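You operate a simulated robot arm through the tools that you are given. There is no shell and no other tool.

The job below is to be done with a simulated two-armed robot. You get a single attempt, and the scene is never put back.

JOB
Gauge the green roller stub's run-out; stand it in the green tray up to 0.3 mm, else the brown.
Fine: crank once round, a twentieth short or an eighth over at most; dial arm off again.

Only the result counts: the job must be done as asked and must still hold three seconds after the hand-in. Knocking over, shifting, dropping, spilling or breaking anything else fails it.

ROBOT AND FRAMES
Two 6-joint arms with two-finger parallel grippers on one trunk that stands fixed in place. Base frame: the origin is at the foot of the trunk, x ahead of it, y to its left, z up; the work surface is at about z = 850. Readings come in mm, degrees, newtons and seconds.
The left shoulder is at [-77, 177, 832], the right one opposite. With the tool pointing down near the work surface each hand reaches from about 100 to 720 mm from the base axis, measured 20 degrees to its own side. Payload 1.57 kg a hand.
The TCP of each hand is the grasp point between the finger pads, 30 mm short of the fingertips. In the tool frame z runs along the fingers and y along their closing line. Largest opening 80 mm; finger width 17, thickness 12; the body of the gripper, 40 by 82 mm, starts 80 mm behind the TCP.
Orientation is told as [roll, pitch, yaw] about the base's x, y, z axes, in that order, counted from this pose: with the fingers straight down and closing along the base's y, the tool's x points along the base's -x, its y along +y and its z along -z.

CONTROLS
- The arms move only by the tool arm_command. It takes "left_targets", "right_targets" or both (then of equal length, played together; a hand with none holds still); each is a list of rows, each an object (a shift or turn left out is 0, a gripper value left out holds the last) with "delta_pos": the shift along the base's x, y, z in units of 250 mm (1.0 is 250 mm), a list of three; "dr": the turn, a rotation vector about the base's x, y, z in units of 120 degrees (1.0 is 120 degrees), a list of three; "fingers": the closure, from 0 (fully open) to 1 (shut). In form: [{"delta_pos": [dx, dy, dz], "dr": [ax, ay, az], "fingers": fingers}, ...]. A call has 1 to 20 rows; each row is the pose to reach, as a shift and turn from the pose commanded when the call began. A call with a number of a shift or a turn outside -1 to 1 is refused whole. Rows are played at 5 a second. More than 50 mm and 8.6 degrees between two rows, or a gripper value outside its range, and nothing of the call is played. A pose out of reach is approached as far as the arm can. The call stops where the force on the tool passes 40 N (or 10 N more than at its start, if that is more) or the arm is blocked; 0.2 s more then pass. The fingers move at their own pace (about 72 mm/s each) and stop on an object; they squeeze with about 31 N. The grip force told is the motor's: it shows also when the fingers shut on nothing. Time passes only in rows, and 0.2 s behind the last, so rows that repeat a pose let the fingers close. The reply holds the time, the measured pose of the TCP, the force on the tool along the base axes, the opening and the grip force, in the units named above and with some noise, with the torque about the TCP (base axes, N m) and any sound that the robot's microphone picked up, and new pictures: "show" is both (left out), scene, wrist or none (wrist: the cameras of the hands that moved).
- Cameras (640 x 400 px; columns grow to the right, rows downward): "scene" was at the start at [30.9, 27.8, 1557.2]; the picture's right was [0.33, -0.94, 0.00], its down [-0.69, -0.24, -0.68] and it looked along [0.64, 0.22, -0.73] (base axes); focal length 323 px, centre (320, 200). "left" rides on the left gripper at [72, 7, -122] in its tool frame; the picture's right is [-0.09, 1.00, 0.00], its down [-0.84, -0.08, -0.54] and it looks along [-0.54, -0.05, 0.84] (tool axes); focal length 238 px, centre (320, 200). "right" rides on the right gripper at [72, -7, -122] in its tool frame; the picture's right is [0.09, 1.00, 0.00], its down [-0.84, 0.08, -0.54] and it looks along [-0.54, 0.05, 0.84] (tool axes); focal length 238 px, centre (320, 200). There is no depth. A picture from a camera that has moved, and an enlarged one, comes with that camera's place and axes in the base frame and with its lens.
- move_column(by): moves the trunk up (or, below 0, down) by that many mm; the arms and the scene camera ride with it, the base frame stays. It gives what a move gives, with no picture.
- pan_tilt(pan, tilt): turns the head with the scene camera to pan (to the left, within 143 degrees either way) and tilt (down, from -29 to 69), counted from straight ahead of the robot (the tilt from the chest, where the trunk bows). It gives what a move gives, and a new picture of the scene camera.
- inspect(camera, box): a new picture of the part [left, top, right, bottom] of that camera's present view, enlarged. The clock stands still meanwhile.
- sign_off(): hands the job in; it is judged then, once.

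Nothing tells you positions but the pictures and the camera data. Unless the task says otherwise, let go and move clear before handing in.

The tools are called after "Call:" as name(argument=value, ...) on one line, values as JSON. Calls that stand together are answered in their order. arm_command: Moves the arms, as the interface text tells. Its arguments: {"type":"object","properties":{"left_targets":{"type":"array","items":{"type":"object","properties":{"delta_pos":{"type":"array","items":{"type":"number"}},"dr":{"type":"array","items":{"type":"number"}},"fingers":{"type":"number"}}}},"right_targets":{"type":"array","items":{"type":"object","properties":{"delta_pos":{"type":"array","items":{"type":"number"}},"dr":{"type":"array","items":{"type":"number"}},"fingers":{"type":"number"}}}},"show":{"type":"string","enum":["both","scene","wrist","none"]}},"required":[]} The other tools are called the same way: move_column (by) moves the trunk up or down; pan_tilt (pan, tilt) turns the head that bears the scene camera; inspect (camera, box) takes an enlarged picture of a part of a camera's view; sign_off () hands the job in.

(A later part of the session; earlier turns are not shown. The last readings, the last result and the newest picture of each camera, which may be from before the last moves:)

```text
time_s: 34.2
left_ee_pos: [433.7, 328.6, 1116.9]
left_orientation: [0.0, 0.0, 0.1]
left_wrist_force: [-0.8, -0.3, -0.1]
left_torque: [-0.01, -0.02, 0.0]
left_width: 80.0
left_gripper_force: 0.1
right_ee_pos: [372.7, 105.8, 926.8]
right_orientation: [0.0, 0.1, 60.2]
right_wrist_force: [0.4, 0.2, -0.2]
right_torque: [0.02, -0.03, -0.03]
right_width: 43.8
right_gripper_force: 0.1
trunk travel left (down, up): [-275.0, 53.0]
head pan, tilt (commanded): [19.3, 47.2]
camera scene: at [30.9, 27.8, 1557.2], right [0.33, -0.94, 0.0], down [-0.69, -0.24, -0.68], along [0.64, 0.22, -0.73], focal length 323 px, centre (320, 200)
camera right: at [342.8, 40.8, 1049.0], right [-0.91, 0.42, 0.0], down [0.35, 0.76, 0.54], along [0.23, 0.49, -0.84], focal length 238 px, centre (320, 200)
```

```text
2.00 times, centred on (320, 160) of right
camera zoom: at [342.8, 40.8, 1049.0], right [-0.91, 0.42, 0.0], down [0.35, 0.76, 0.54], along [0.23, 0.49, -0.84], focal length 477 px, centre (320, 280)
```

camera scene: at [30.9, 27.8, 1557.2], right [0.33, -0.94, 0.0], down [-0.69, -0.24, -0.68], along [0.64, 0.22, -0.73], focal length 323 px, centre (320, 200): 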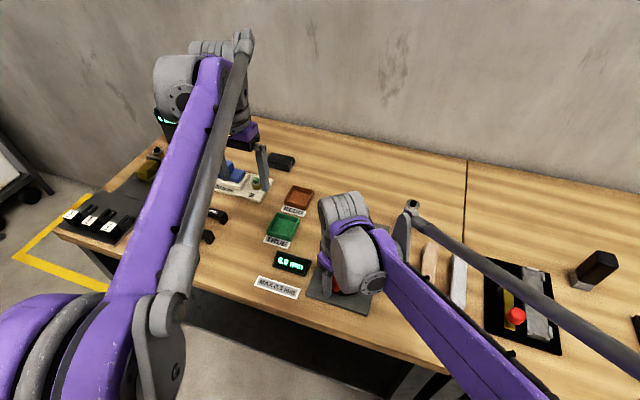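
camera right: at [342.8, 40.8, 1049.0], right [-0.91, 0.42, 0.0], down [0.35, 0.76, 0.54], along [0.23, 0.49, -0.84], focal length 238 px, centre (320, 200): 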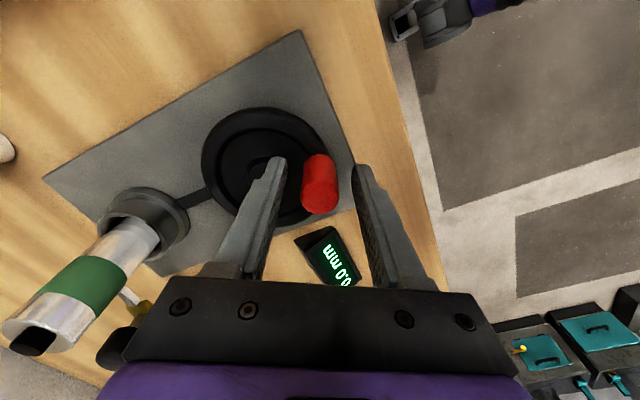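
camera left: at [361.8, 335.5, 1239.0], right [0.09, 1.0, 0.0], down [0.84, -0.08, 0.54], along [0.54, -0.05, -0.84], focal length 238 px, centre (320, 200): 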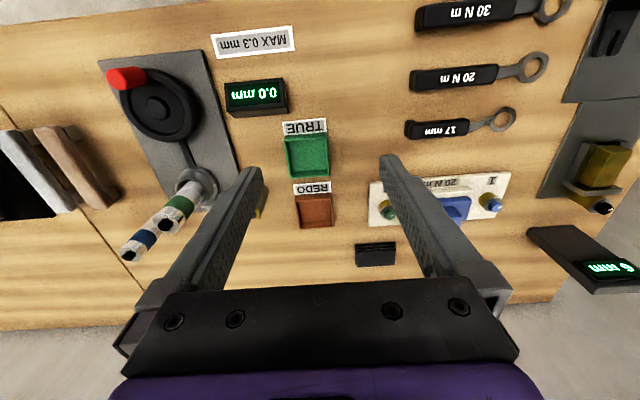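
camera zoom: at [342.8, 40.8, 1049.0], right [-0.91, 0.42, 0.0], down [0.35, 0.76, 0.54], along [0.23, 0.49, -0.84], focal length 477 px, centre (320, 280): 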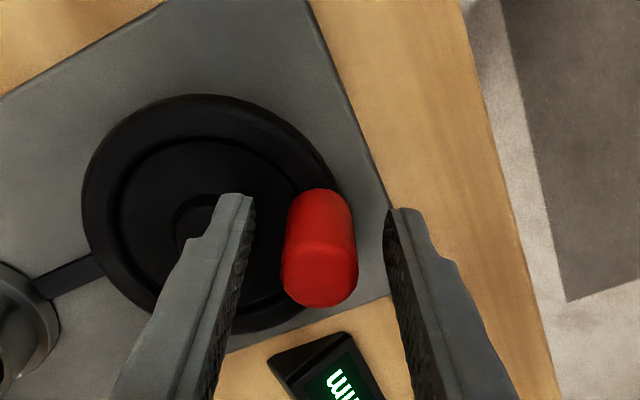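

The hand is at yaw +60° with the knob centred between the fingers. I'll grip and turn clockwise 30° in 5° steps.

Call:
arm_command(right_targets=[{"fingers": 1.0}, {"fingers": 1.0}, {"fingers": 1.0}, {"delta_pos": [0.00263, 0.01386, 0], "dr": [0, 0, -0.04167], "fingers": 1.0}, {"delta_pos": [0.00646, 0.02743, 0], "dr": [0, 0, -0.08333], "fingers": 1.0}, {"delta_pos": [0.01146, 0.04062, 0], "dr": [0, 0, -0.125], "fingers": 1.0}, {"delta_pos": [0.01758, 0.05332, 0], "dr": [0, 0, -0.16667], "fingers": 1.0}, {"delta_pos": [0.0248, 0.06545, 0], "dr": [0, 0, -0.20833], "fingers": 1.0}, {"delta_pos": [0.03304, 0.07689, 0], "dr": [0, 0, -0.25], "fingers": 1.0}], show="both")

Call:
inspect(camera="right", box=[170, 60, 420, 300])

Call:
inspect(camera="scene", box=[265, 240, 325, 290])

```text
time_s: 36.2
left_ee_pos: [432.8, 327.8, 1117.4]
left_orientation: [0.0, 0.0, 0.0]
left_wrist_force: [0.1, 0.4, 0.7]
left_torque: [0.0, -0.02, -0.02]
left_width: 80.1
left_gripper_force: 0.1
right_ee_pos: [380.9, 126.6, 927.2]
right_orientation: [0.0, 0.0, 29.9]
right_wrist_force: [-1.3, -0.2, 0.7]
right_torque: [-0.17, 0.15, 0.0]
right_width: 22.2
right_gripper_force: 35.3
trunk travel left (down, up): [-275.0, 53.0]
head pan, tilt (commanded): [19.3, 47.2]
camera scene: at [30.7, 27.8, 1557.2], right [0.33, -0.94, 0.0], down [-0.69, -0.24, -0.68], along [0.64, 0.22, -0.73], focal length 323 px, centre (320, 200)
camera right: at [322.3, 84.4, 1049.0], right [-0.58, 0.82, 0.0], down [0.69, 0.48, 0.54], along [0.44, 0.31, -0.84], focal length 238 px, centre (320, 200)
```

scene: 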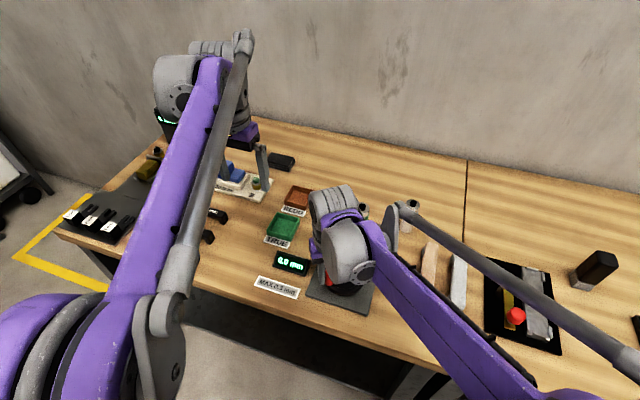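
right: 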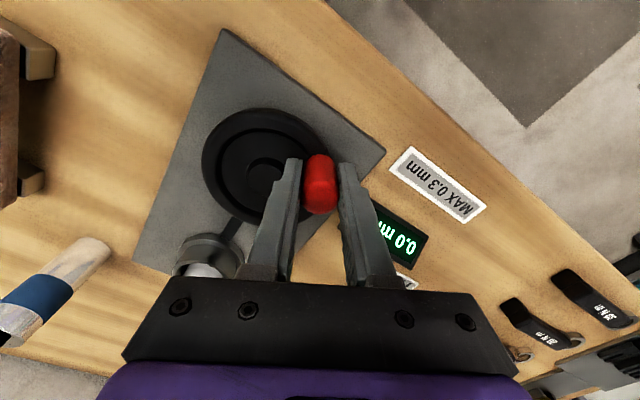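

```text
1.67 times, centred on (295, 180) of right
camera zoom: at [322.3, 84.4, 1049.0], right [-0.58, 0.82, 0.0], down [0.69, 0.48, 0.54], along [0.44, 0.31, -0.84], focal length 397 px, centre (362, 233)
```

zoom: 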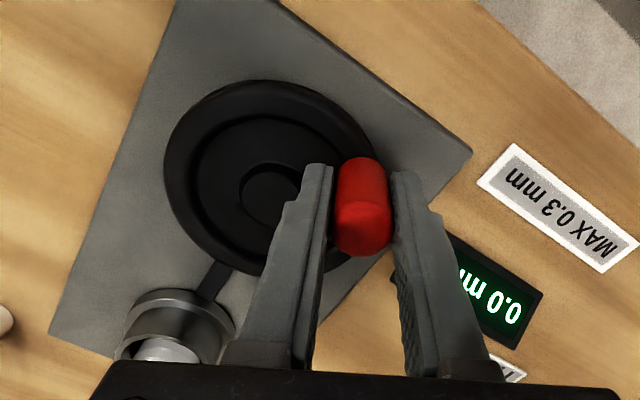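

```text
8.00 times, centred on (295, 265) of scene
camera zoom: at [30.7, 27.8, 1557.2], right [0.33, -0.94, 0.0], down [-0.69, -0.24, -0.68], along [0.64, 0.22, -0.73], focal length 2584 px, centre (520, -320)
```

zoom: 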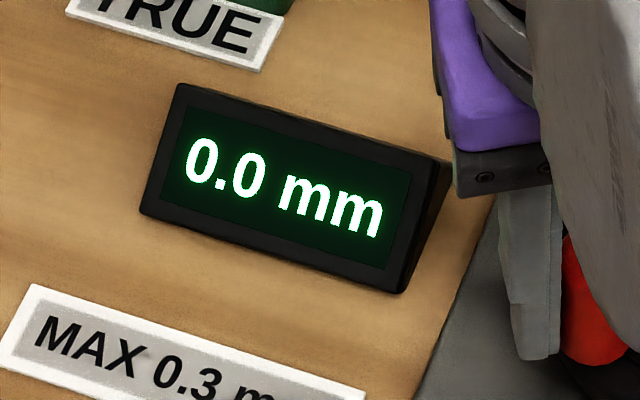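

It turns with very little force and the display still shows 0.0 mm at roughly 37–40° of turn. I'll continue clockwise in stages, reading the display each time.

Call:
arm_command(right_targets=[{"delta_pos": [0.01415, 0.01571, 0], "dr": [0, 0, -0.0625], "fingers": 1.0}, {"delta_pos": [0.03023, 0.02945, 0], "dr": [0, 0, -0.125], "fingers": 1.0}, {"delta_pos": [0.04797, 0.04097, 0], "dr": [0, 0, -0.1875], "fingers": 1.0}, {"delta_pos": [0.06706, 0.05007, 0], "dr": [0, 0, -0.25], "fingers": 1.0}], show="none")

Call:
inspect(camera="scene", box=[265, 240, 345, 300])

Call:
inspect(camera="right", box=[120, 60, 440, 280])

```text
time_s: 37.2
left_ee_pos: [434.0, 329.2, 1117.4]
left_orientation: [0.0, 0.0, 0.0]
left_wrist_force: [-0.2, -0.6, -0.7]
left_torque: [-0.01, -0.01, 0.01]
left_width: 80.0
left_gripper_force: 0.2
right_ee_pos: [397.6, 139.1, 928.7]
right_orientation: [0.0, 0.1, 0.0]
right_wrist_force: [-3.1, 8.5, 4.1]
right_torque: [-0.22, 0.34, -0.01]
right_width: 21.9
right_gripper_force: 34.7
trunk travel left (down, up): [-275.0, 53.0]
head pan, tilt (commanded): [19.3, 47.2]
```

```text
6.67 times, centred on (305, 270) of scene
camera zoom: at [30.2, 28.8, 1557.2], right [0.33, -0.94, 0.0], down [-0.69, -0.24, -0.68], along [0.64, 0.22, -0.73], focal length 2154 px, centre (420, -267)
```

zoom: 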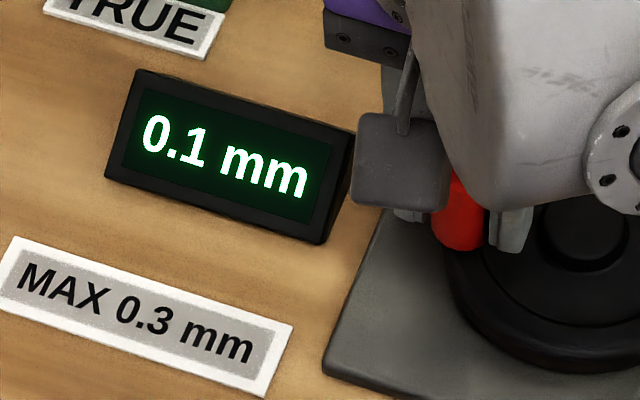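

```text
1.82 times, centred on (280, 170) of right
camera zoom: at [326.2, 132.5, 1049.0], right [-0.09, 1.0, 0.0], down [0.84, 0.08, 0.54], along [0.54, 0.05, -0.84], focal length 433 px, centre (393, 254)
```

zoom: 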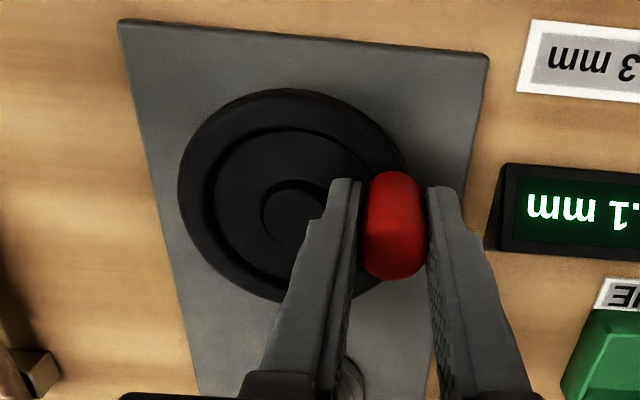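

The reading is now 0.1 mm at about 68° of turn. I've refined the crank centre to about (413.3, 101.3) with a radius of 41 mm, and I'll continue.

Call:
arm_command(right_targets=[{"delta_pos": [0.01892, 0.0128, 0], "dr": [0, 0, -0.0625], "fingers": 1.0}, {"delta_pos": [0.03996, 0.017, 0], "dr": [0, 0, -0.125], "fingers": 1.0}, {"delta_pos": [0.06136, 0.0184, 0], "dr": [0, 0, -0.1875], "fingers": 1.0}, {"delta_pos": [0.08276, 0.017, 0], "dr": [0, 0, -0.25], "fingers": 1.0}], show="none")

Call:
inspect(camera="scene", box=[265, 240, 345, 300])

Call:
inspect(camera="left", box=[80, 20, 320, 220])

```text
time_s: 38.2
left_ee_pos: [434.2, 328.3, 1117.7]
left_orientation: [-0.1, 0.0, 0.0]
left_wrist_force: [0.2, 0.2, 0.4]
left_torque: [0.04, 0.02, 0.01]
left_width: 80.2
left_gripper_force: 0.0
right_ee_pos: [419.6, 141.2, 926.5]
right_orientation: [0.0, 0.2, -30.2]
right_wrist_force: [0.4, 3.6, 4.5]
right_torque: [0.03, 0.4, -0.02]
right_width: 22.2
right_gripper_force: 34.4
trunk travel left (down, up): [-275.0, 53.0]
head pan, tilt (commanded): [19.3, 47.2]
```

```text
6.67 times, centred on (305, 270) of scene
camera zoom: at [30.7, 28.2, 1557.2], right [0.33, -0.94, 0.0], down [-0.69, -0.24, -0.68], along [0.64, 0.22, -0.73], focal length 2154 px, centre (420, -267)
```

zoom: 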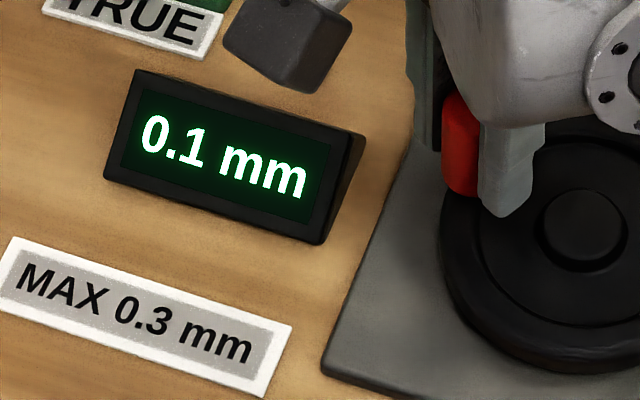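

```text
2.00 times, centred on (200, 120) of left
camera zoom: at [361.6, 335.8, 1239.0], right [0.09, 1.0, 0.0], down [0.84, -0.08, 0.54], along [0.54, -0.05, -0.84], focal length 477 px, centre (560, 360)
```

zoom: 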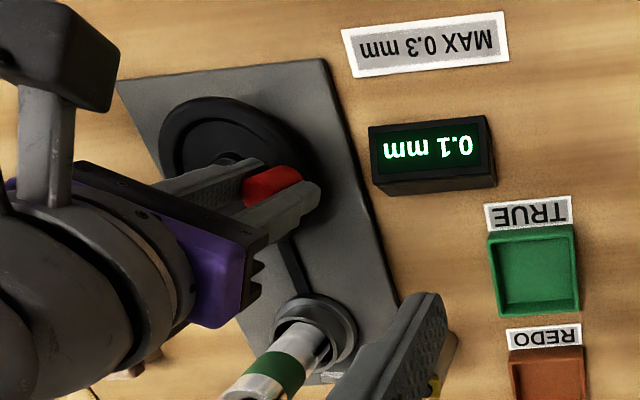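

About 98° turned with low forces and a reading of 0.1 mm. I'll continue another 45°.

Call:
arm_command(right_targets=[{"delta_pos": [0.02104, -0.0042, 0], "dr": [0, 0, -0.0625], "fingers": 1.0}, {"delta_pos": [0.04136, -0.01108, 0], "dr": [0, 0, -0.125], "fingers": 1.0}, {"delta_pos": [0.0606, -0.02056, 0], "dr": [0, 0, -0.1875], "fingers": 1.0}, {"delta_pos": [0.07844, -0.03248, 0], "dr": [0, 0, -0.25], "fingers": 1.0}, {"delta_pos": [0.09456, -0.04664, 0], "dr": [0, 0, -0.3125], "fingers": 1.0}, {"delta_pos": [0.10872, -0.06276, 0], "dr": [0, 0, -0.375], "fingers": 1.0}], show="both")

Call:
inspect(camera="scene", box=[265, 240, 345, 300])

Call:
inspect(camera="left", box=[80, 20, 320, 220])

```text
time_s: 39.6
left_ee_pos: [435.3, 329.1, 1117.5]
left_orientation: [0.0, 0.0, 0.0]
left_wrist_force: [-0.4, 0.1, -0.6]
left_torque: [-0.01, 0.01, -0.01]
left_width: 80.0
left_gripper_force: 0.0
right_ee_pos: [448.4, 127.5, 927.6]
right_orientation: [0.1, 0.1, -75.2]
right_wrist_force: [13.7, 12.2, 16.9]
right_torque: [-0.31, 0.22, -0.04]
right_width: 22.2
right_gripper_force: 35.2
trunk travel left (down, up): [-275.0, 53.0]
head pan, tilt (commanded): [19.3, 47.2]
camera scene: at [31.8, 29.1, 1557.3], right [0.33, -0.94, 0.0], down [-0.69, -0.24, -0.68], along [0.64, 0.22, -0.73], focal length 323 px, centre (320, 200)
camera right: at [422.4, 194.9, 1048.9], right [0.94, 0.34, 0.0], down [0.29, -0.79, 0.54], along [0.19, -0.51, -0.84], focal length 238 px, centre (320, 200)
```

scene: 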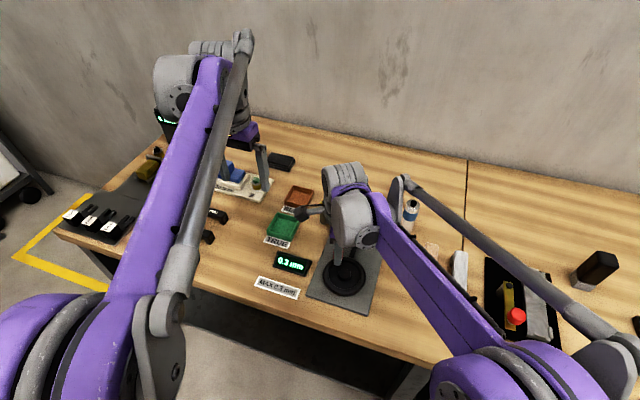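
right: 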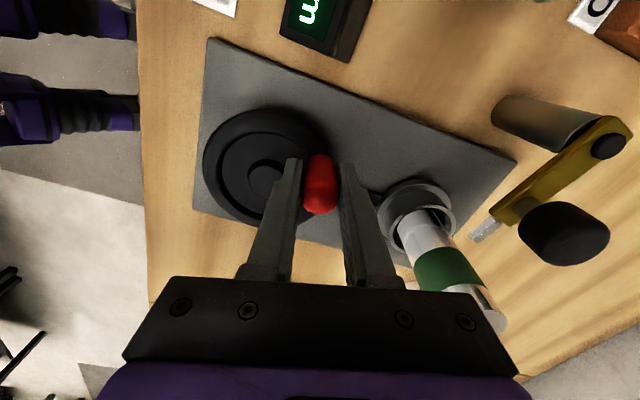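

```text
6.67 times, centred on (305, 270) of scene
camera zoom: at [31.8, 29.1, 1557.3], right [0.33, -0.94, 0.0], down [-0.69, -0.24, -0.68], along [0.64, 0.22, -0.73], focal length 2154 px, centre (420, -267)
```

zoom: 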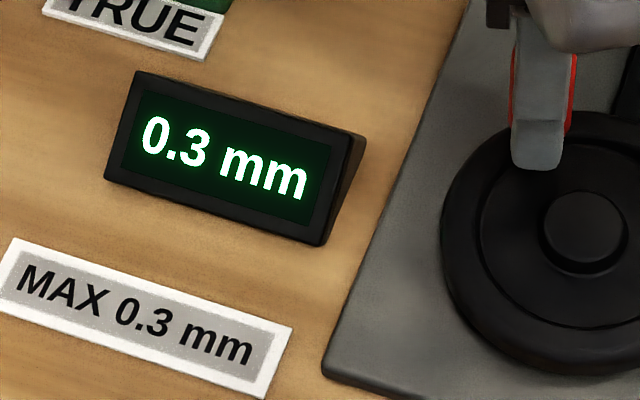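

```text
2.00 times, centred on (200, 120) of left
camera zoom: at [362.5, 336.5, 1238.7], right [0.09, 1.0, 0.0], down [0.84, -0.08, 0.54], along [0.54, -0.05, -0.84], focal length 477 px, centre (560, 360)
```

zoom: 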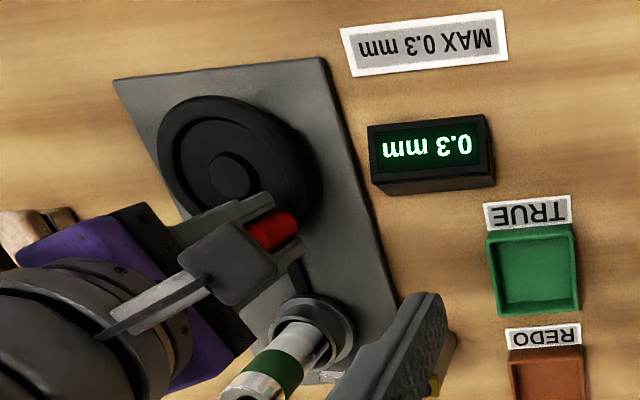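

At about 141° turned the reading is 0.3 mm. The radial force shows the true centre is nearer (415.5, 101.3) with a radius of 42 mm. I'll open the fingers and swing the hand back 120° in place around the knob for the next grip.

Call:
arm_command(right_targets=[{"fingers": 0.45}, {"delta_pos": [0.009, 0.005, 0], "fingers": 0.45}, {"delta_pos": [0.009, 0.005, 0], "dr": [0, 0, 0.0667], "fingers": 0.45}, {"delta_pos": [0.009, 0.005, 0], "dr": [0, 0, 0.1333], "fingers": 0.45}, {"delta_pos": [0.009, 0.005, 0], "dr": [0, 0, 0.2], "fingers": 0.45}, {"delta_pos": [0.009, 0.005, 0], "dr": [0, 0, 0.2667], "fingers": 0.45}, {"delta_pos": [0.009, 0.005, 0], "dr": [0, 0, 0.3333], "fingers": 0.45}, {"delta_pos": [0.009, 0.005, 0], "dr": [0, 0, 0.4], "fingers": 0.45}, {"delta_pos": [0.009, 0.005, 0], "dr": [0, 0, 0.4667], "fingers": 0.45}, {"delta_pos": [0.009, 0.005, 0], "dr": [0, 0, 0.5333], "fingers": 0.45}, {"delta_pos": [0.009, 0.005, 0], "dr": [0, 0, 0.6], "fingers": 0.45}, {"delta_pos": [0.009, 0.005, 0], "dr": [0, 0, 0.6667], "fingers": 0.45}, {"delta_pos": [0.009, 0.005, 0], "dr": [0, 0, 0.7333], "fingers": 0.45}, {"delta_pos": [0.009, 0.005, 0], "dr": [0, 0, 0.8], "fingers": 0.45}, {"delta_pos": [0.009, 0.005, 0], "dr": [0, 0, 0.8667], "fingers": 0.45}, {"delta_pos": [0.009, 0.005, 0], "dr": [0, 0, 0.9333], "fingers": 0.45}, {"delta_pos": [0.009, 0.005, 0], "dr": [0, 0, 1.0], "fingers": 0.45}, {"delta_pos": [0.009, 0.005, 0], "dr": [0, 0, 1.0], "fingers": 0.45}], show="both")

Call:
inspect(camera="right", box=[220, 60, 420, 260])

Call:
inspect(camera="scene", box=[265, 220, 385, 310])

```text
time_s: 43.4
left_ee_pos: [433.8, 328.2, 1118.1]
left_orientation: [0.0, 0.1, 0.1]
left_wrist_force: [0.2, 0.6, 0.1]
left_torque: [0.01, -0.02, -0.04]
left_width: 80.0
left_gripper_force: 0.1
right_ee_pos: [448.1, 127.1, 928.7]
right_orientation: [0.0, 0.2, 45.0]
right_wrist_force: [1.4, -0.4, -0.4]
right_torque: [0.01, -0.02, 0.02]
right_width: 43.8
right_gripper_force: 0.0
trunk travel left (down, up): [-275.0, 53.0]
head pan, tilt (commanded): [19.3, 47.2]
camera scene: at [30.9, 27.8, 1557.2], right [0.33, -0.94, 0.0], down [-0.69, -0.24, -0.68], along [0.64, 0.22, -0.73], focal length 323 px, centre (320, 200)
camera right: at [402.2, 72.0, 1048.7], right [-0.77, 0.64, 0.0], down [0.54, 0.65, 0.54], along [0.34, 0.42, -0.84], focal length 238 px, centre (320, 200)
```

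scene: 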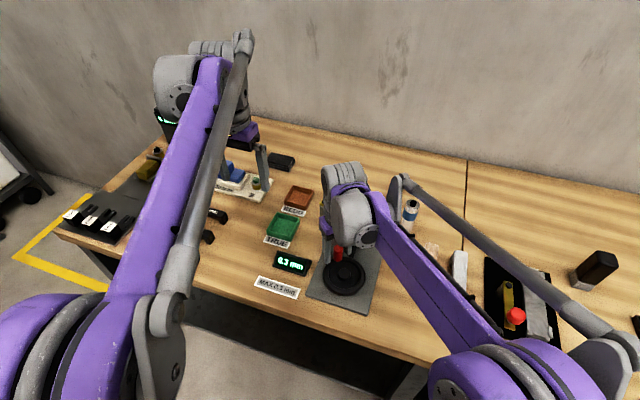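
right: 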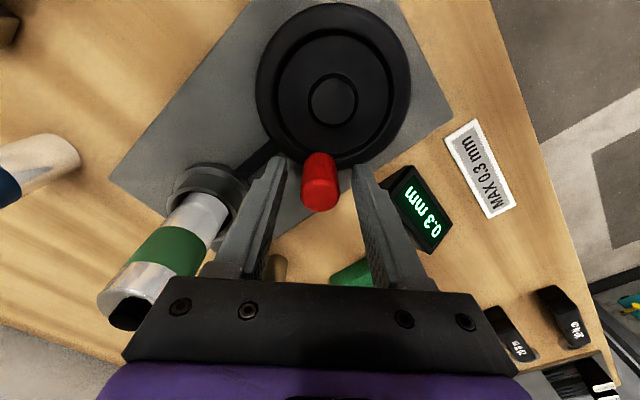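

```text
2.00 times, centred on (320, 160) of right
camera zoom: at [402.2, 72.0, 1048.7], right [-0.77, 0.64, 0.0], down [0.54, 0.65, 0.54], along [0.34, 0.42, -0.84], focal length 477 px, centre (320, 280)
```

zoom: 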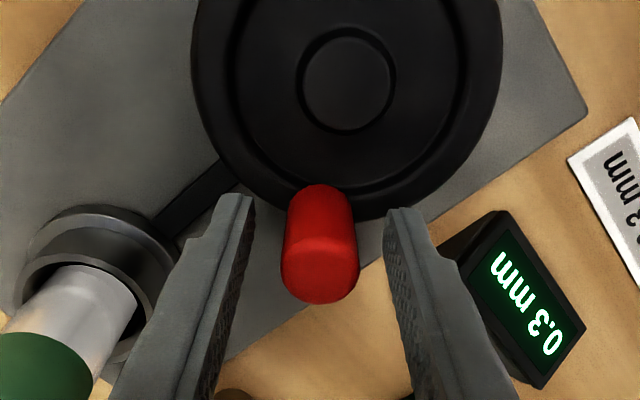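

```text
4.44 times, centred on (325, 265) of scene
camera zoom: at [30.9, 27.8, 1557.2], right [0.33, -0.94, 0.0], down [-0.69, -0.24, -0.68], along [0.64, 0.22, -0.73], focal length 1436 px, centre (298, -89)
```

zoom: 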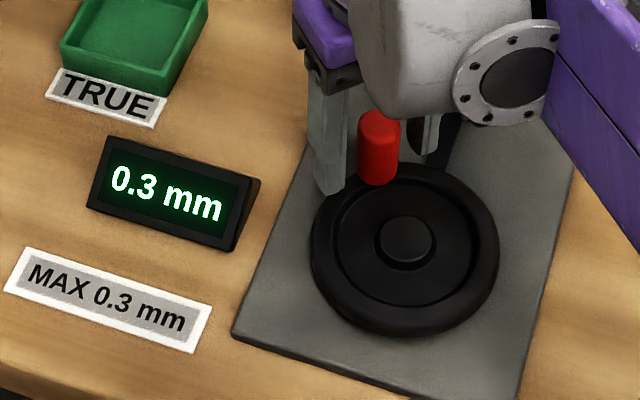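

The knob is at about (448.4, 127) and the centre at about (415, 101), with the reading holding at 0.3 mm. I'll grip again and continue clockwise, reading every 30°.

Call:
arm_command(right_targets=[{"fingers": 1.0}, {"fingers": 1.0}, {"fingers": 1.0}, {"delta_pos": [0.01216, -0.01916, 0], "dr": [0, 0, -0.0625], "fingers": 1.0}, {"delta_pos": [0.02224, -0.03876, 0], "dr": [0, 0, -0.125], "fingers": 1.0}, {"delta_pos": [0.02964, -0.05952, 0], "dr": [0, 0, -0.1875], "fingers": 1.0}, {"delta_pos": [0.03428, -0.08104, 0], "dr": [0, 0, -0.25], "fingers": 1.0}], show="none")

Call:
inspect(camera="scene", box=[265, 220, 385, 310])

```text
time_s: 45.0
left_ee_pos: [434.5, 328.5, 1117.8]
left_orientation: [0.0, 0.0, 0.0]
left_wrist_force: [0.0, 0.6, -0.2]
left_torque: [0.02, 0.0, 0.01]
left_width: 79.7
left_gripper_force: 0.1
right_ee_pos: [458.2, 106.0, 926.7]
right_orientation: [0.0, 0.1, 14.7]
right_wrist_force: [1.7, -0.4, -2.2]
right_torque: [0.54, 0.1, 0.02]
right_width: 23.0
right_gripper_force: 35.6
trunk travel left (down, up): [-275.0, 53.0]
head pan, tilt (commanded): [19.3, 47.2]
```

```text
4.44 times, centred on (325, 265) of scene
camera zoom: at [31.3, 27.7, 1557.2], right [0.33, -0.94, 0.0], down [-0.69, -0.24, -0.68], along [0.64, 0.22, -0.73], focal length 1436 px, centre (298, -89)
```

zoom: 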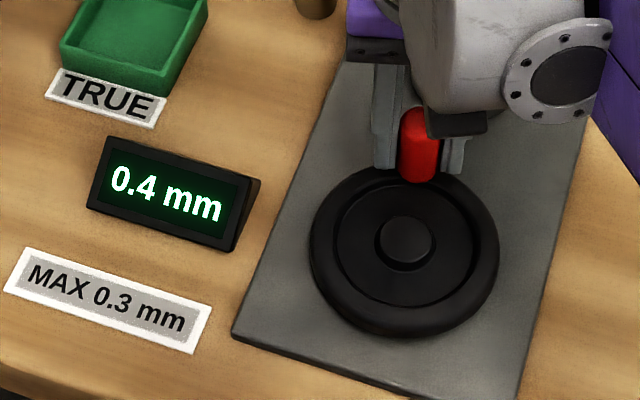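

The reading is 0.4 mm at about 172°, already above 0.3, but I'll finish the full turn as asked and keep reading.

Call:
arm_command(right_targets=[{"delta_pos": [0.00176, -0.02196, 0], "dr": [0, 0, -0.0625], "fingers": 1.0}, {"delta_pos": [0.00068, -0.04396, 0], "dr": [0, 0, -0.125], "fingers": 1.0}, {"delta_pos": [-0.00328, -0.06564, 0], "dr": [0, 0, -0.1875], "fingers": 1.0}, {"delta_pos": [-0.01004, -0.0866, 0], "dr": [0, 0, -0.25], "fingers": 1.0}], show="none")

Call:
inspect(camera="scene", box=[265, 220, 385, 310])

```text
time_s: 46.0
left_ee_pos: [433.6, 327.8, 1117.3]
left_orientation: [0.0, 0.0, 0.0]
left_wrist_force: [0.0, 0.2, -0.3]
left_torque: [0.03, 0.02, 0.02]
left_width: 79.9
left_gripper_force: 0.1
right_ee_pos: [455.1, 83.8, 927.3]
right_orientation: [0.0, 0.1, -15.3]
right_wrist_force: [8.0, -4.1, 7.4]
right_torque: [0.72, 0.09, -0.02]
right_width: 22.4
right_gripper_force: 35.8
trunk travel left (down, up): [-275.0, 53.0]
head pan, tilt (commanded): [19.3, 47.2]
```

```text
4.44 times, centred on (325, 265) of scene
camera zoom: at [31.5, 27.0, 1557.3], right [0.33, -0.94, 0.0], down [-0.69, -0.24, -0.68], along [0.64, 0.23, -0.73], focal length 1436 px, centre (298, -89)
```

zoom: 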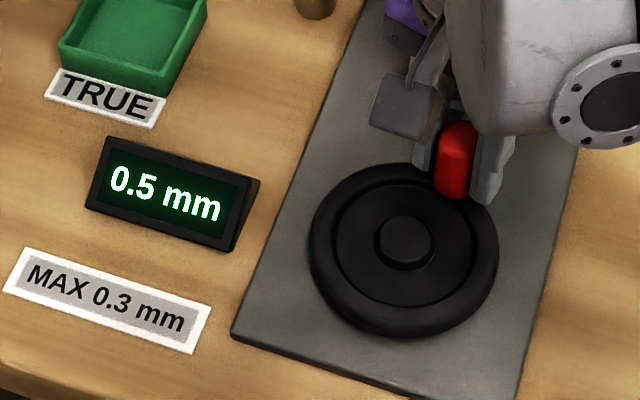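

0.5 mm at about 202°. I'll continue another 60°.

Call:
arm_command(right_targets=[{"delta_pos": [-0.0084, -0.0205, 0], "dr": [0, 0, -0.0625], "fingers": 1.0}, {"delta_pos": [-0.0194, -0.0395, 0], "dr": [0, 0, -0.125], "fingers": 1.0}, {"delta_pos": [-0.0336, -0.0565, 0], "dr": [0, 0, -0.1875], "fingers": 1.0}, {"delta_pos": [-0.05, -0.0715, 0], "dr": [0, 0, -0.25], "fingers": 1.0}], show="none")

Call:
inspect(camera="scene", box=[265, 220, 385, 310])

```text
time_s: 47.0
left_ee_pos: [434.6, 328.1, 1115.9]
left_orientation: [-0.1, 0.1, 0.0]
left_wrist_force: [0.3, 0.6, -0.3]
left_torque: [0.01, 0.03, 0.0]
left_width: 79.8
left_gripper_force: 0.0
right_ee_pos: [441.3, 66.9, 927.3]
right_orientation: [0.1, 0.2, -45.3]
right_wrist_force: [5.1, -6.4, 1.5]
right_torque: [-0.14, -1.24, 0.0]
right_width: 22.5
right_gripper_force: 35.1
trunk travel left (down, up): [-275.0, 53.0]
head pan, tilt (commanded): [19.3, 47.2]
```

```text
4.44 times, centred on (325, 265) of scene
camera zoom: at [31.2, 26.8, 1557.2], right [0.33, -0.94, 0.0], down [-0.69, -0.24, -0.68], along [0.64, 0.23, -0.73], focal length 1436 px, centre (298, -89)
```

zoom: 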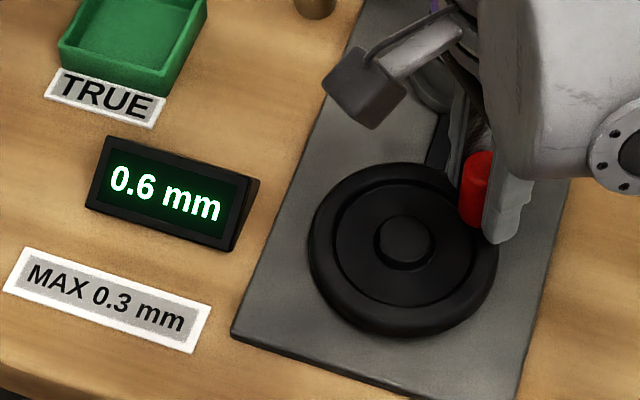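

0.6 mm at about 232°. I'll continue another 30°, which ends this grip.

Call:
arm_command(right_targets=[{"delta_pos": [-0.01928, -0.01228, 0], "dr": [0, 0, -0.0625], "fingers": 1.0}, {"delta_pos": [-0.03908, -0.0224, 0], "dr": [0, 0, -0.125], "fingers": 1.0}, {"delta_pos": [-0.06004, -0.02992, 0], "dr": [0, 0, -0.1875], "fingers": 1.0}, {"delta_pos": [-0.08176, -0.03456, 0], "dr": [0, 0, -0.25], "fingers": 1.0}], show="none")

Call:
inspect(camera="scene", box=[265, 220, 385, 310])

```text
time_s: 48.0
left_ee_pos: [434.7, 327.3, 1118.0]
left_orientation: [0.1, 0.0, 0.0]
left_wrist_force: [0.3, 0.1, 0.7]
left_torque: [0.01, 0.02, 0.0]
left_width: 80.0
left_gripper_force: 0.1
right_ee_pos: [422.1, 57.6, 928.0]
right_orientation: [0.1, 0.1, -75.2]
right_wrist_force: [0.8, -9.1, -2.9]
right_torque: [-0.11, -0.93, -0.02]
right_width: 22.7
right_gripper_force: 34.9
trunk travel left (down, up): [-275.0, 53.0]
head pan, tilt (commanded): [19.3, 47.2]
```

```text
4.44 times, centred on (325, 265) of scene
camera zoom: at [31.1, 26.5, 1557.2], right [0.33, -0.94, 0.0], down [-0.69, -0.24, -0.68], along [0.64, 0.23, -0.73], focal length 1436 px, centre (298, -89)
```

zoom: 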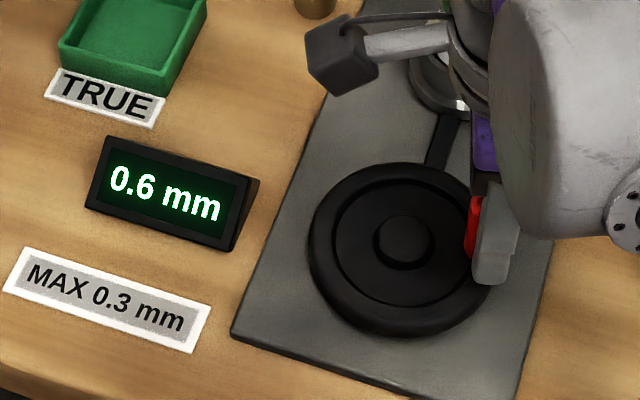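

About 262° turned with the reading at 0.6 mm. I'll open and swing the hand back 120° around the knob for the last grip.

Call:
arm_command(right_targets=[{"fingers": 0.45}, {"delta_pos": [0.001, -0.004, 0], "fingers": 0.45}, {"delta_pos": [0.001, -0.004, 0], "dr": [0, 0, 0.0667], "fingers": 0.45}, {"delta_pos": [0.001, -0.004, 0], "dr": [0, 0, 0.1333], "fingers": 0.45}, {"delta_pos": [0.001, -0.004, 0], "dr": [0, 0, 0.2], "fingers": 0.45}, {"delta_pos": [0.001, -0.004, 0], "dr": [0, 0, 0.2667], "fingers": 0.45}, {"delta_pos": [0.001, -0.004, 0], "dr": [0, 0, 0.3333], "fingers": 0.45}, {"delta_pos": [0.001, -0.004, 0], "dr": [0, 0, 0.4], "fingers": 0.45}, {"delta_pos": [0.001, -0.004, 0], "dr": [0, 0, 0.4667], "fingers": 0.45}, {"delta_pos": [0.001, -0.004, 0], "dr": [0, 0, 0.5333], "fingers": 0.45}, {"delta_pos": [0.001, -0.004, 0], "dr": [0, 0, 0.6], "fingers": 0.45}, {"delta_pos": [0.001, -0.004, 0], "dr": [0, 0, 0.6667], "fingers": 0.45}, {"delta_pos": [0.001, -0.004, 0], "dr": [0, 0, 0.7333], "fingers": 0.45}, {"delta_pos": [0.001, -0.004, 0], "dr": [0, 0, 0.8], "fingers": 0.45}, {"delta_pos": [0.001, -0.004, 0], "dr": [0, 0, 0.8667], "fingers": 0.45}, {"delta_pos": [0.001, -0.004, 0], "dr": [0, 0, 0.9333], "fingers": 0.45}, {"delta_pos": [0.001, -0.004, 0], "dr": [0, 0, 1.0], "fingers": 0.45}, {"delta_pos": [0.001, -0.004, 0], "dr": [0, 0, 1.0], "fingers": 0.45}], show="both")

Call:
inspect(camera="right", box=[220, 60, 420, 260])

Call:
inspect(camera="scene", box=[265, 220, 385, 310])

```text
time_s: 51.8
left_ee_pos: [435.3, 328.8, 1117.9]
left_orientation: [0.0, 0.0, 0.0]
left_wrist_force: [-0.4, -0.1, 0.8]
left_torque: [-0.01, -0.01, -0.03]
left_width: 80.0
left_gripper_force: 0.1
right_ee_pos: [421.7, 57.8, 927.6]
right_orientation: [0.0, 0.0, 45.1]
right_wrist_force: [0.0, 0.1, -0.6]
right_torque: [0.01, 0.01, -0.01]
right_width: 44.0
right_gripper_force: 0.2
trunk travel left (down, up): [-275.0, 53.0]
head pan, tilt (commanded): [19.3, 47.2]
camera scene: at [30.9, 27.8, 1557.2], right [0.33, -0.94, 0.0], down [-0.69, -0.24, -0.68], along [0.64, 0.22, -0.73], focal length 323 px, centre (320, 200)
camera right: at [375.6, 2.6, 1048.9], right [-0.77, 0.64, 0.0], down [0.54, 0.65, 0.54], along [0.34, 0.42, -0.84], focal length 238 px, centre (320, 200)
```

scene: 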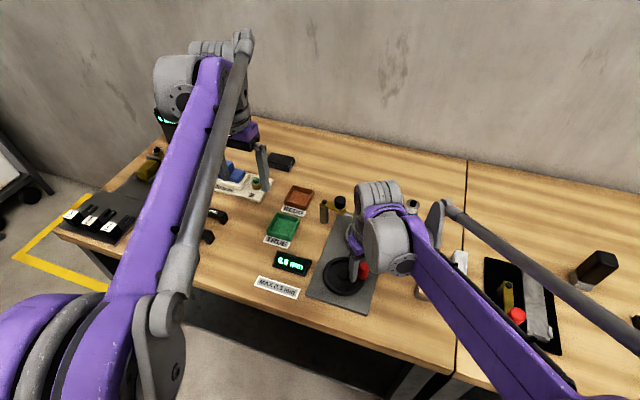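
right: 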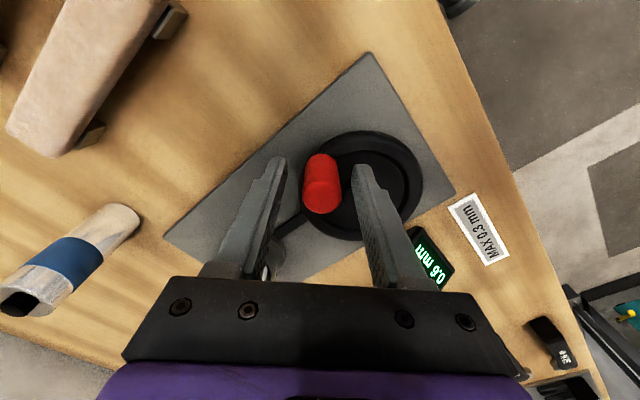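

```text
2.00 times, centred on (320, 160) of right
camera zoom: at [375.6, 2.6, 1048.9], right [-0.77, 0.64, 0.0], down [0.54, 0.65, 0.54], along [0.34, 0.42, -0.84], focal length 477 px, centre (320, 280)
```

zoom: 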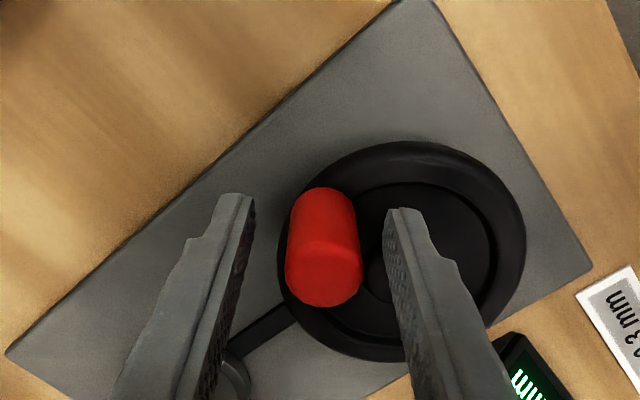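

```text
4.44 times, centred on (325, 265) of scene
camera zoom: at [30.9, 27.8, 1557.2], right [0.33, -0.94, 0.0], down [-0.69, -0.24, -0.68], along [0.64, 0.22, -0.73], focal length 1436 px, centre (298, -89)
```

zoom: 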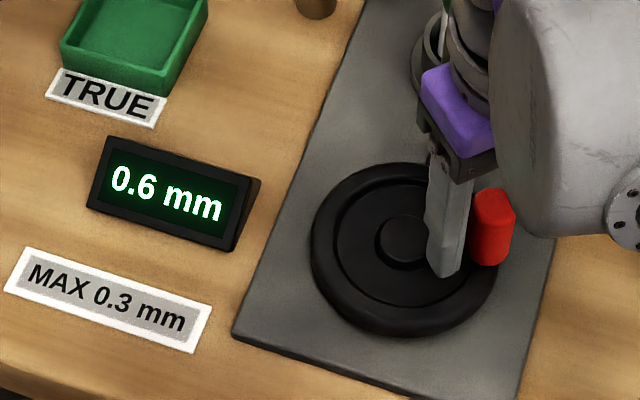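

The knob is at about (421.5, 58.3), roughly 261° turned. I'll grip and continue; about 109° more brings the total to roughly 370°.

Call:
arm_command(right_targets=[{"fingers": 1.0}, {"fingers": 1.0}, {"fingers": 1.0}, {"delta_pos": [-0.02212, 0.0, 0], "dr": [0, 0, -0.0625], "fingers": 1.0}, {"delta_pos": [-0.0444, 0.001, 0], "dr": [0, 0, -0.125], "fingers": 1.0}, {"delta_pos": [-0.06636, 0.00484, 0], "dr": [0, 0, -0.1875], "fingers": 1.0}, {"delta_pos": [-0.08764, 0.01152, 0], "dr": [0, 0, -0.25], "fingers": 1.0}], show="none")

Call:
inspect(camera="scene", box=[265, 220, 385, 310])

```text
time_s: 53.4
left_ee_pos: [434.6, 328.2, 1117.0]
left_orientation: [0.0, 0.0, 0.0]
left_wrist_force: [0.5, -0.4, -0.1]
left_torque: [-0.02, 0.01, 0.01]
left_width: 80.0
left_gripper_force: 0.1
right_ee_pos: [400.6, 61.6, 928.1]
right_orientation: [-0.1, 0.1, 14.7]
right_wrist_force: [2.1, 4.7, -1.2]
right_torque: [-0.21, -0.3, 0.02]
right_width: 22.4
right_gripper_force: 34.9
trunk travel left (down, up): [-275.0, 53.0]
head pan, tilt (commanded): [19.3, 47.2]
```

```text
4.44 times, centred on (325, 265) of scene
camera zoom: at [31.0, 27.9, 1557.2], right [0.33, -0.94, 0.0], down [-0.69, -0.24, -0.68], along [0.64, 0.22, -0.73], focal length 1436 px, centre (298, -89)
```

zoom: 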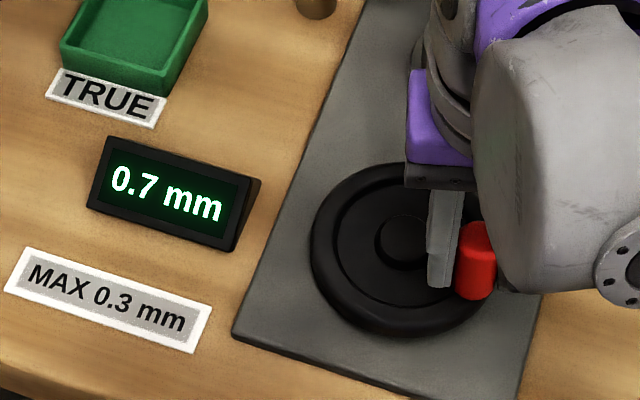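

0.7 mm at about 291°. I'll continue 30° more.

Call:
arm_command(right_targets=[{"delta_pos": [-0.0196, 0.0102, 0], "dr": [0, 0, -0.0625], "fingers": 1.0}, {"delta_pos": [-0.038, 0.0225, 0], "dr": [0, 0, -0.125], "fingers": 1.0}, {"delta_pos": [-0.0549, 0.0369, 0], "dr": [0, 0, -0.1875], "fingers": 1.0}, {"delta_pos": [-0.07, 0.0531, 0], "dr": [0, 0, -0.25], "fingers": 1.0}], show="none")

Call:
inspect(camera="scene", box=[265, 220, 385, 310])

```text
time_s: 54.4
left_ee_pos: [434.6, 328.5, 1116.5]
left_orientation: [-0.1, 0.0, 0.1]
left_wrist_force: [0.5, 0.2, 0.0]
left_torque: [-0.01, 0.01, 0.02]
left_width: 80.3
left_gripper_force: 0.2
right_ee_pos: [382.2, 72.8, 929.0]
right_orientation: [0.1, 0.1, -15.2]
right_wrist_force: [-0.4, -1.1, 1.1]
right_torque: [0.48, -0.56, 0.03]
right_width: 22.4
right_gripper_force: 34.7
trunk travel left (down, up): [-275.0, 53.0]
head pan, tilt (commanded): [19.3, 47.2]
```

```text
4.44 times, centred on (325, 265) of scene
camera zoom: at [30.8, 27.7, 1557.2], right [0.33, -0.94, 0.0], down [-0.69, -0.24, -0.68], along [0.64, 0.22, -0.73], focal length 1436 px, centre (298, -89)
```

zoom: 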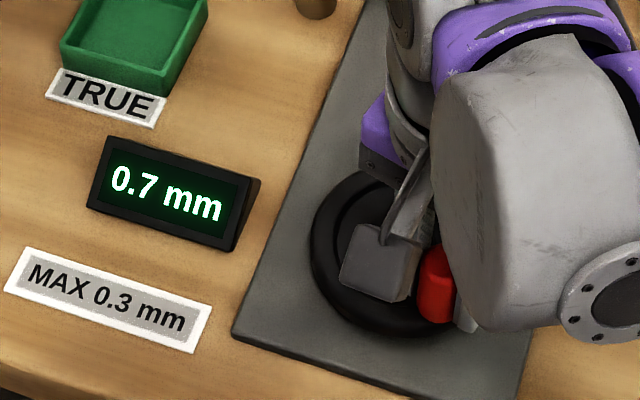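

About 320° turned, still 0.7 mm and no strain. I'll continue 30°.

Call:
arm_command(right_targets=[{"delta_pos": [-0.012, 0.0184, 0], "dr": [0, 0, -0.0625], "fingers": 1.0}, {"delta_pos": [-0.022, 0.038, 0], "dr": [0, 0, -0.125], "fingers": 1.0}, {"delta_pos": [-0.0296, 0.0586, 0], "dr": [0, 0, -0.1875], "fingers": 1.0}, {"delta_pos": [-0.0344, 0.08, 0], "dr": [0, 0, -0.25], "fingers": 1.0}], show="none")

Call:
inspect(camera="scene", box=[265, 220, 385, 310])

```text
time_s: 55.4
left_ee_pos: [433.7, 328.1, 1118.3]
left_orientation: [0.0, 0.0, 0.0]
left_wrist_force: [-0.1, -0.1, 0.4]
left_torque: [-0.01, 0.04, -0.02]
left_width: 80.0
left_gripper_force: 0.1
right_ee_pos: [374.5, 93.9, 928.3]
right_orientation: [0.0, 0.0, -45.3]
right_wrist_force: [-0.3, -0.9, 8.0]
right_torque: [0.35, -0.27, -0.02]
right_width: 22.6
right_gripper_force: 35.6
trunk travel left (down, up): [-275.0, 53.0]
head pan, tilt (commanded): [19.3, 47.2]
```

```text
4.44 times, centred on (325, 265) of scene
camera zoom: at [30.6, 27.6, 1557.3], right [0.33, -0.94, 0.0], down [-0.69, -0.24, -0.68], along [0.64, 0.22, -0.73], focal length 1436 px, centre (298, -89)
```

zoom: 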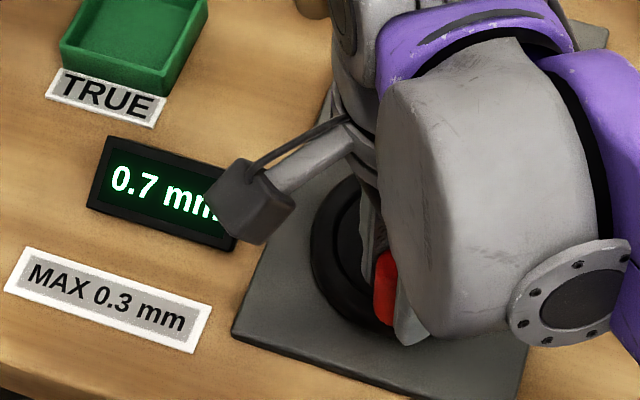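

About 350° turned. A final 19° brings it to roughly 369°, comfortably within the allowed window.

Call:
arm_command(right_targets=[{"delta_pos": [-0.002, 0.0219, 0], "dr": [0, 0, -0.0625], "fingers": 1.0}, {"delta_pos": [-0.001, 0.0439, 0], "dr": [0, 0, -0.125], "fingers": 1.0}, {"delta_pos": [0.0004, 0.055, 0], "dr": [0, 0, -0.157], "fingers": 1.0}, {"delta_pos": [0.0004, 0.055, 0], "dr": [0, 0, -0.157], "fingers": 1.0}], show="both")

Call:
inspect(camera="left", box=[80, 20, 320, 220])

Call:
inspect(camera="right", box=[220, 20, 640, 280])

```text
time_s: 56.4
left_ee_pos: [433.9, 328.1, 1117.6]
left_orientation: [0.1, 0.0, 0.0]
left_wrist_force: [0.5, 0.0, 0.2]
left_torque: [-0.02, 0.02, 0.02]
left_width: 80.1
left_gripper_force: 0.1
right_ee_pos: [373.4, 106.5, 929.8]
right_orientation: [0.0, 0.1, -64.0]
right_wrist_force: [0.1, -0.7, 13.6]
right_torque: [-0.28, 0.68, 0.03]
right_width: 22.2
right_gripper_force: 35.0
trunk travel left (down, up): [-275.0, 53.0]
head pan, tilt (commanded): [19.3, 47.2]
camera scene: at [30.1, 27.4, 1557.3], right [0.33, -0.94, 0.0], down [-0.69, -0.24, -0.68], along [0.64, 0.22, -0.73], focal length 323 px, centre (320, 200)
camera right: at [335.8, 169.1, 1048.9], right [0.85, 0.52, 0.0], down [0.44, -0.72, 0.54], along [0.28, -0.46, -0.84], focal length 238 px, centre (320, 200)
```

scene: 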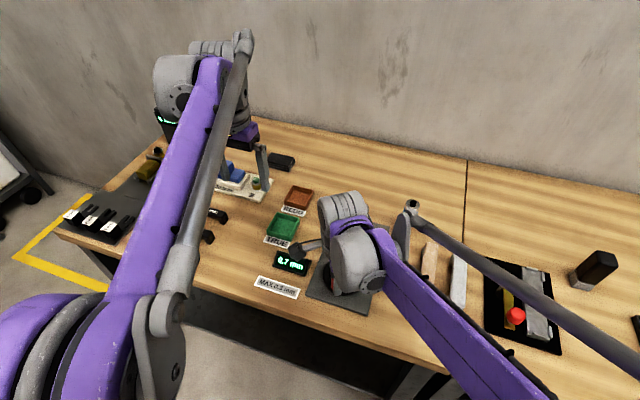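
right: 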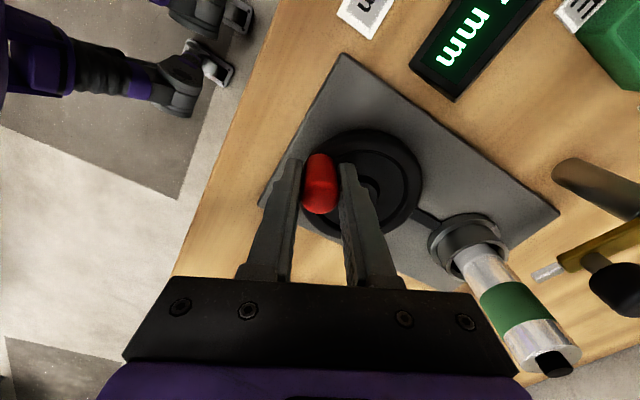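

```text
2.00 times, centred on (200, 120) of left
camera zoom: at [361.1, 335.1, 1239.4], right [0.09, 1.0, 0.0], down [0.84, -0.08, 0.54], along [0.54, -0.05, -0.84], focal length 477 px, centre (560, 360)
```

zoom: 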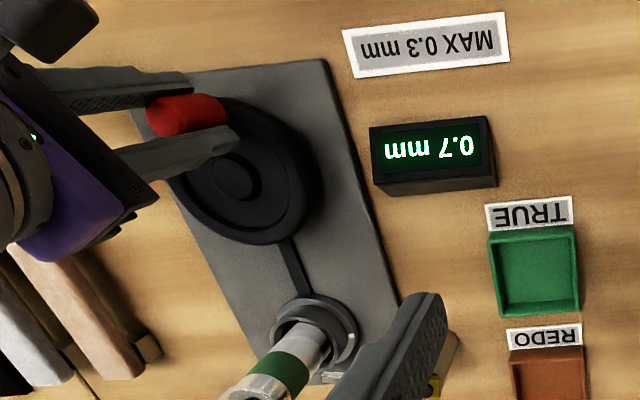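

```text
1.52 times, centred on (430, 150) of right
camera zoom: at [335.8, 169.1, 1048.9], right [0.85, 0.52, 0.0], down [0.44, -0.72, 0.54], along [0.28, -0.46, -0.84], focal length 363 px, centre (152, 276)
```

zoom: 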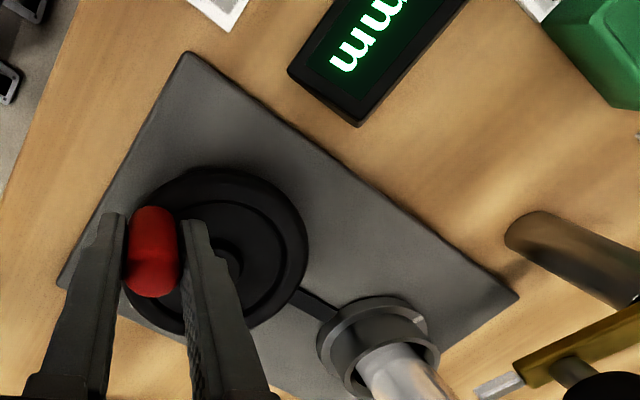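

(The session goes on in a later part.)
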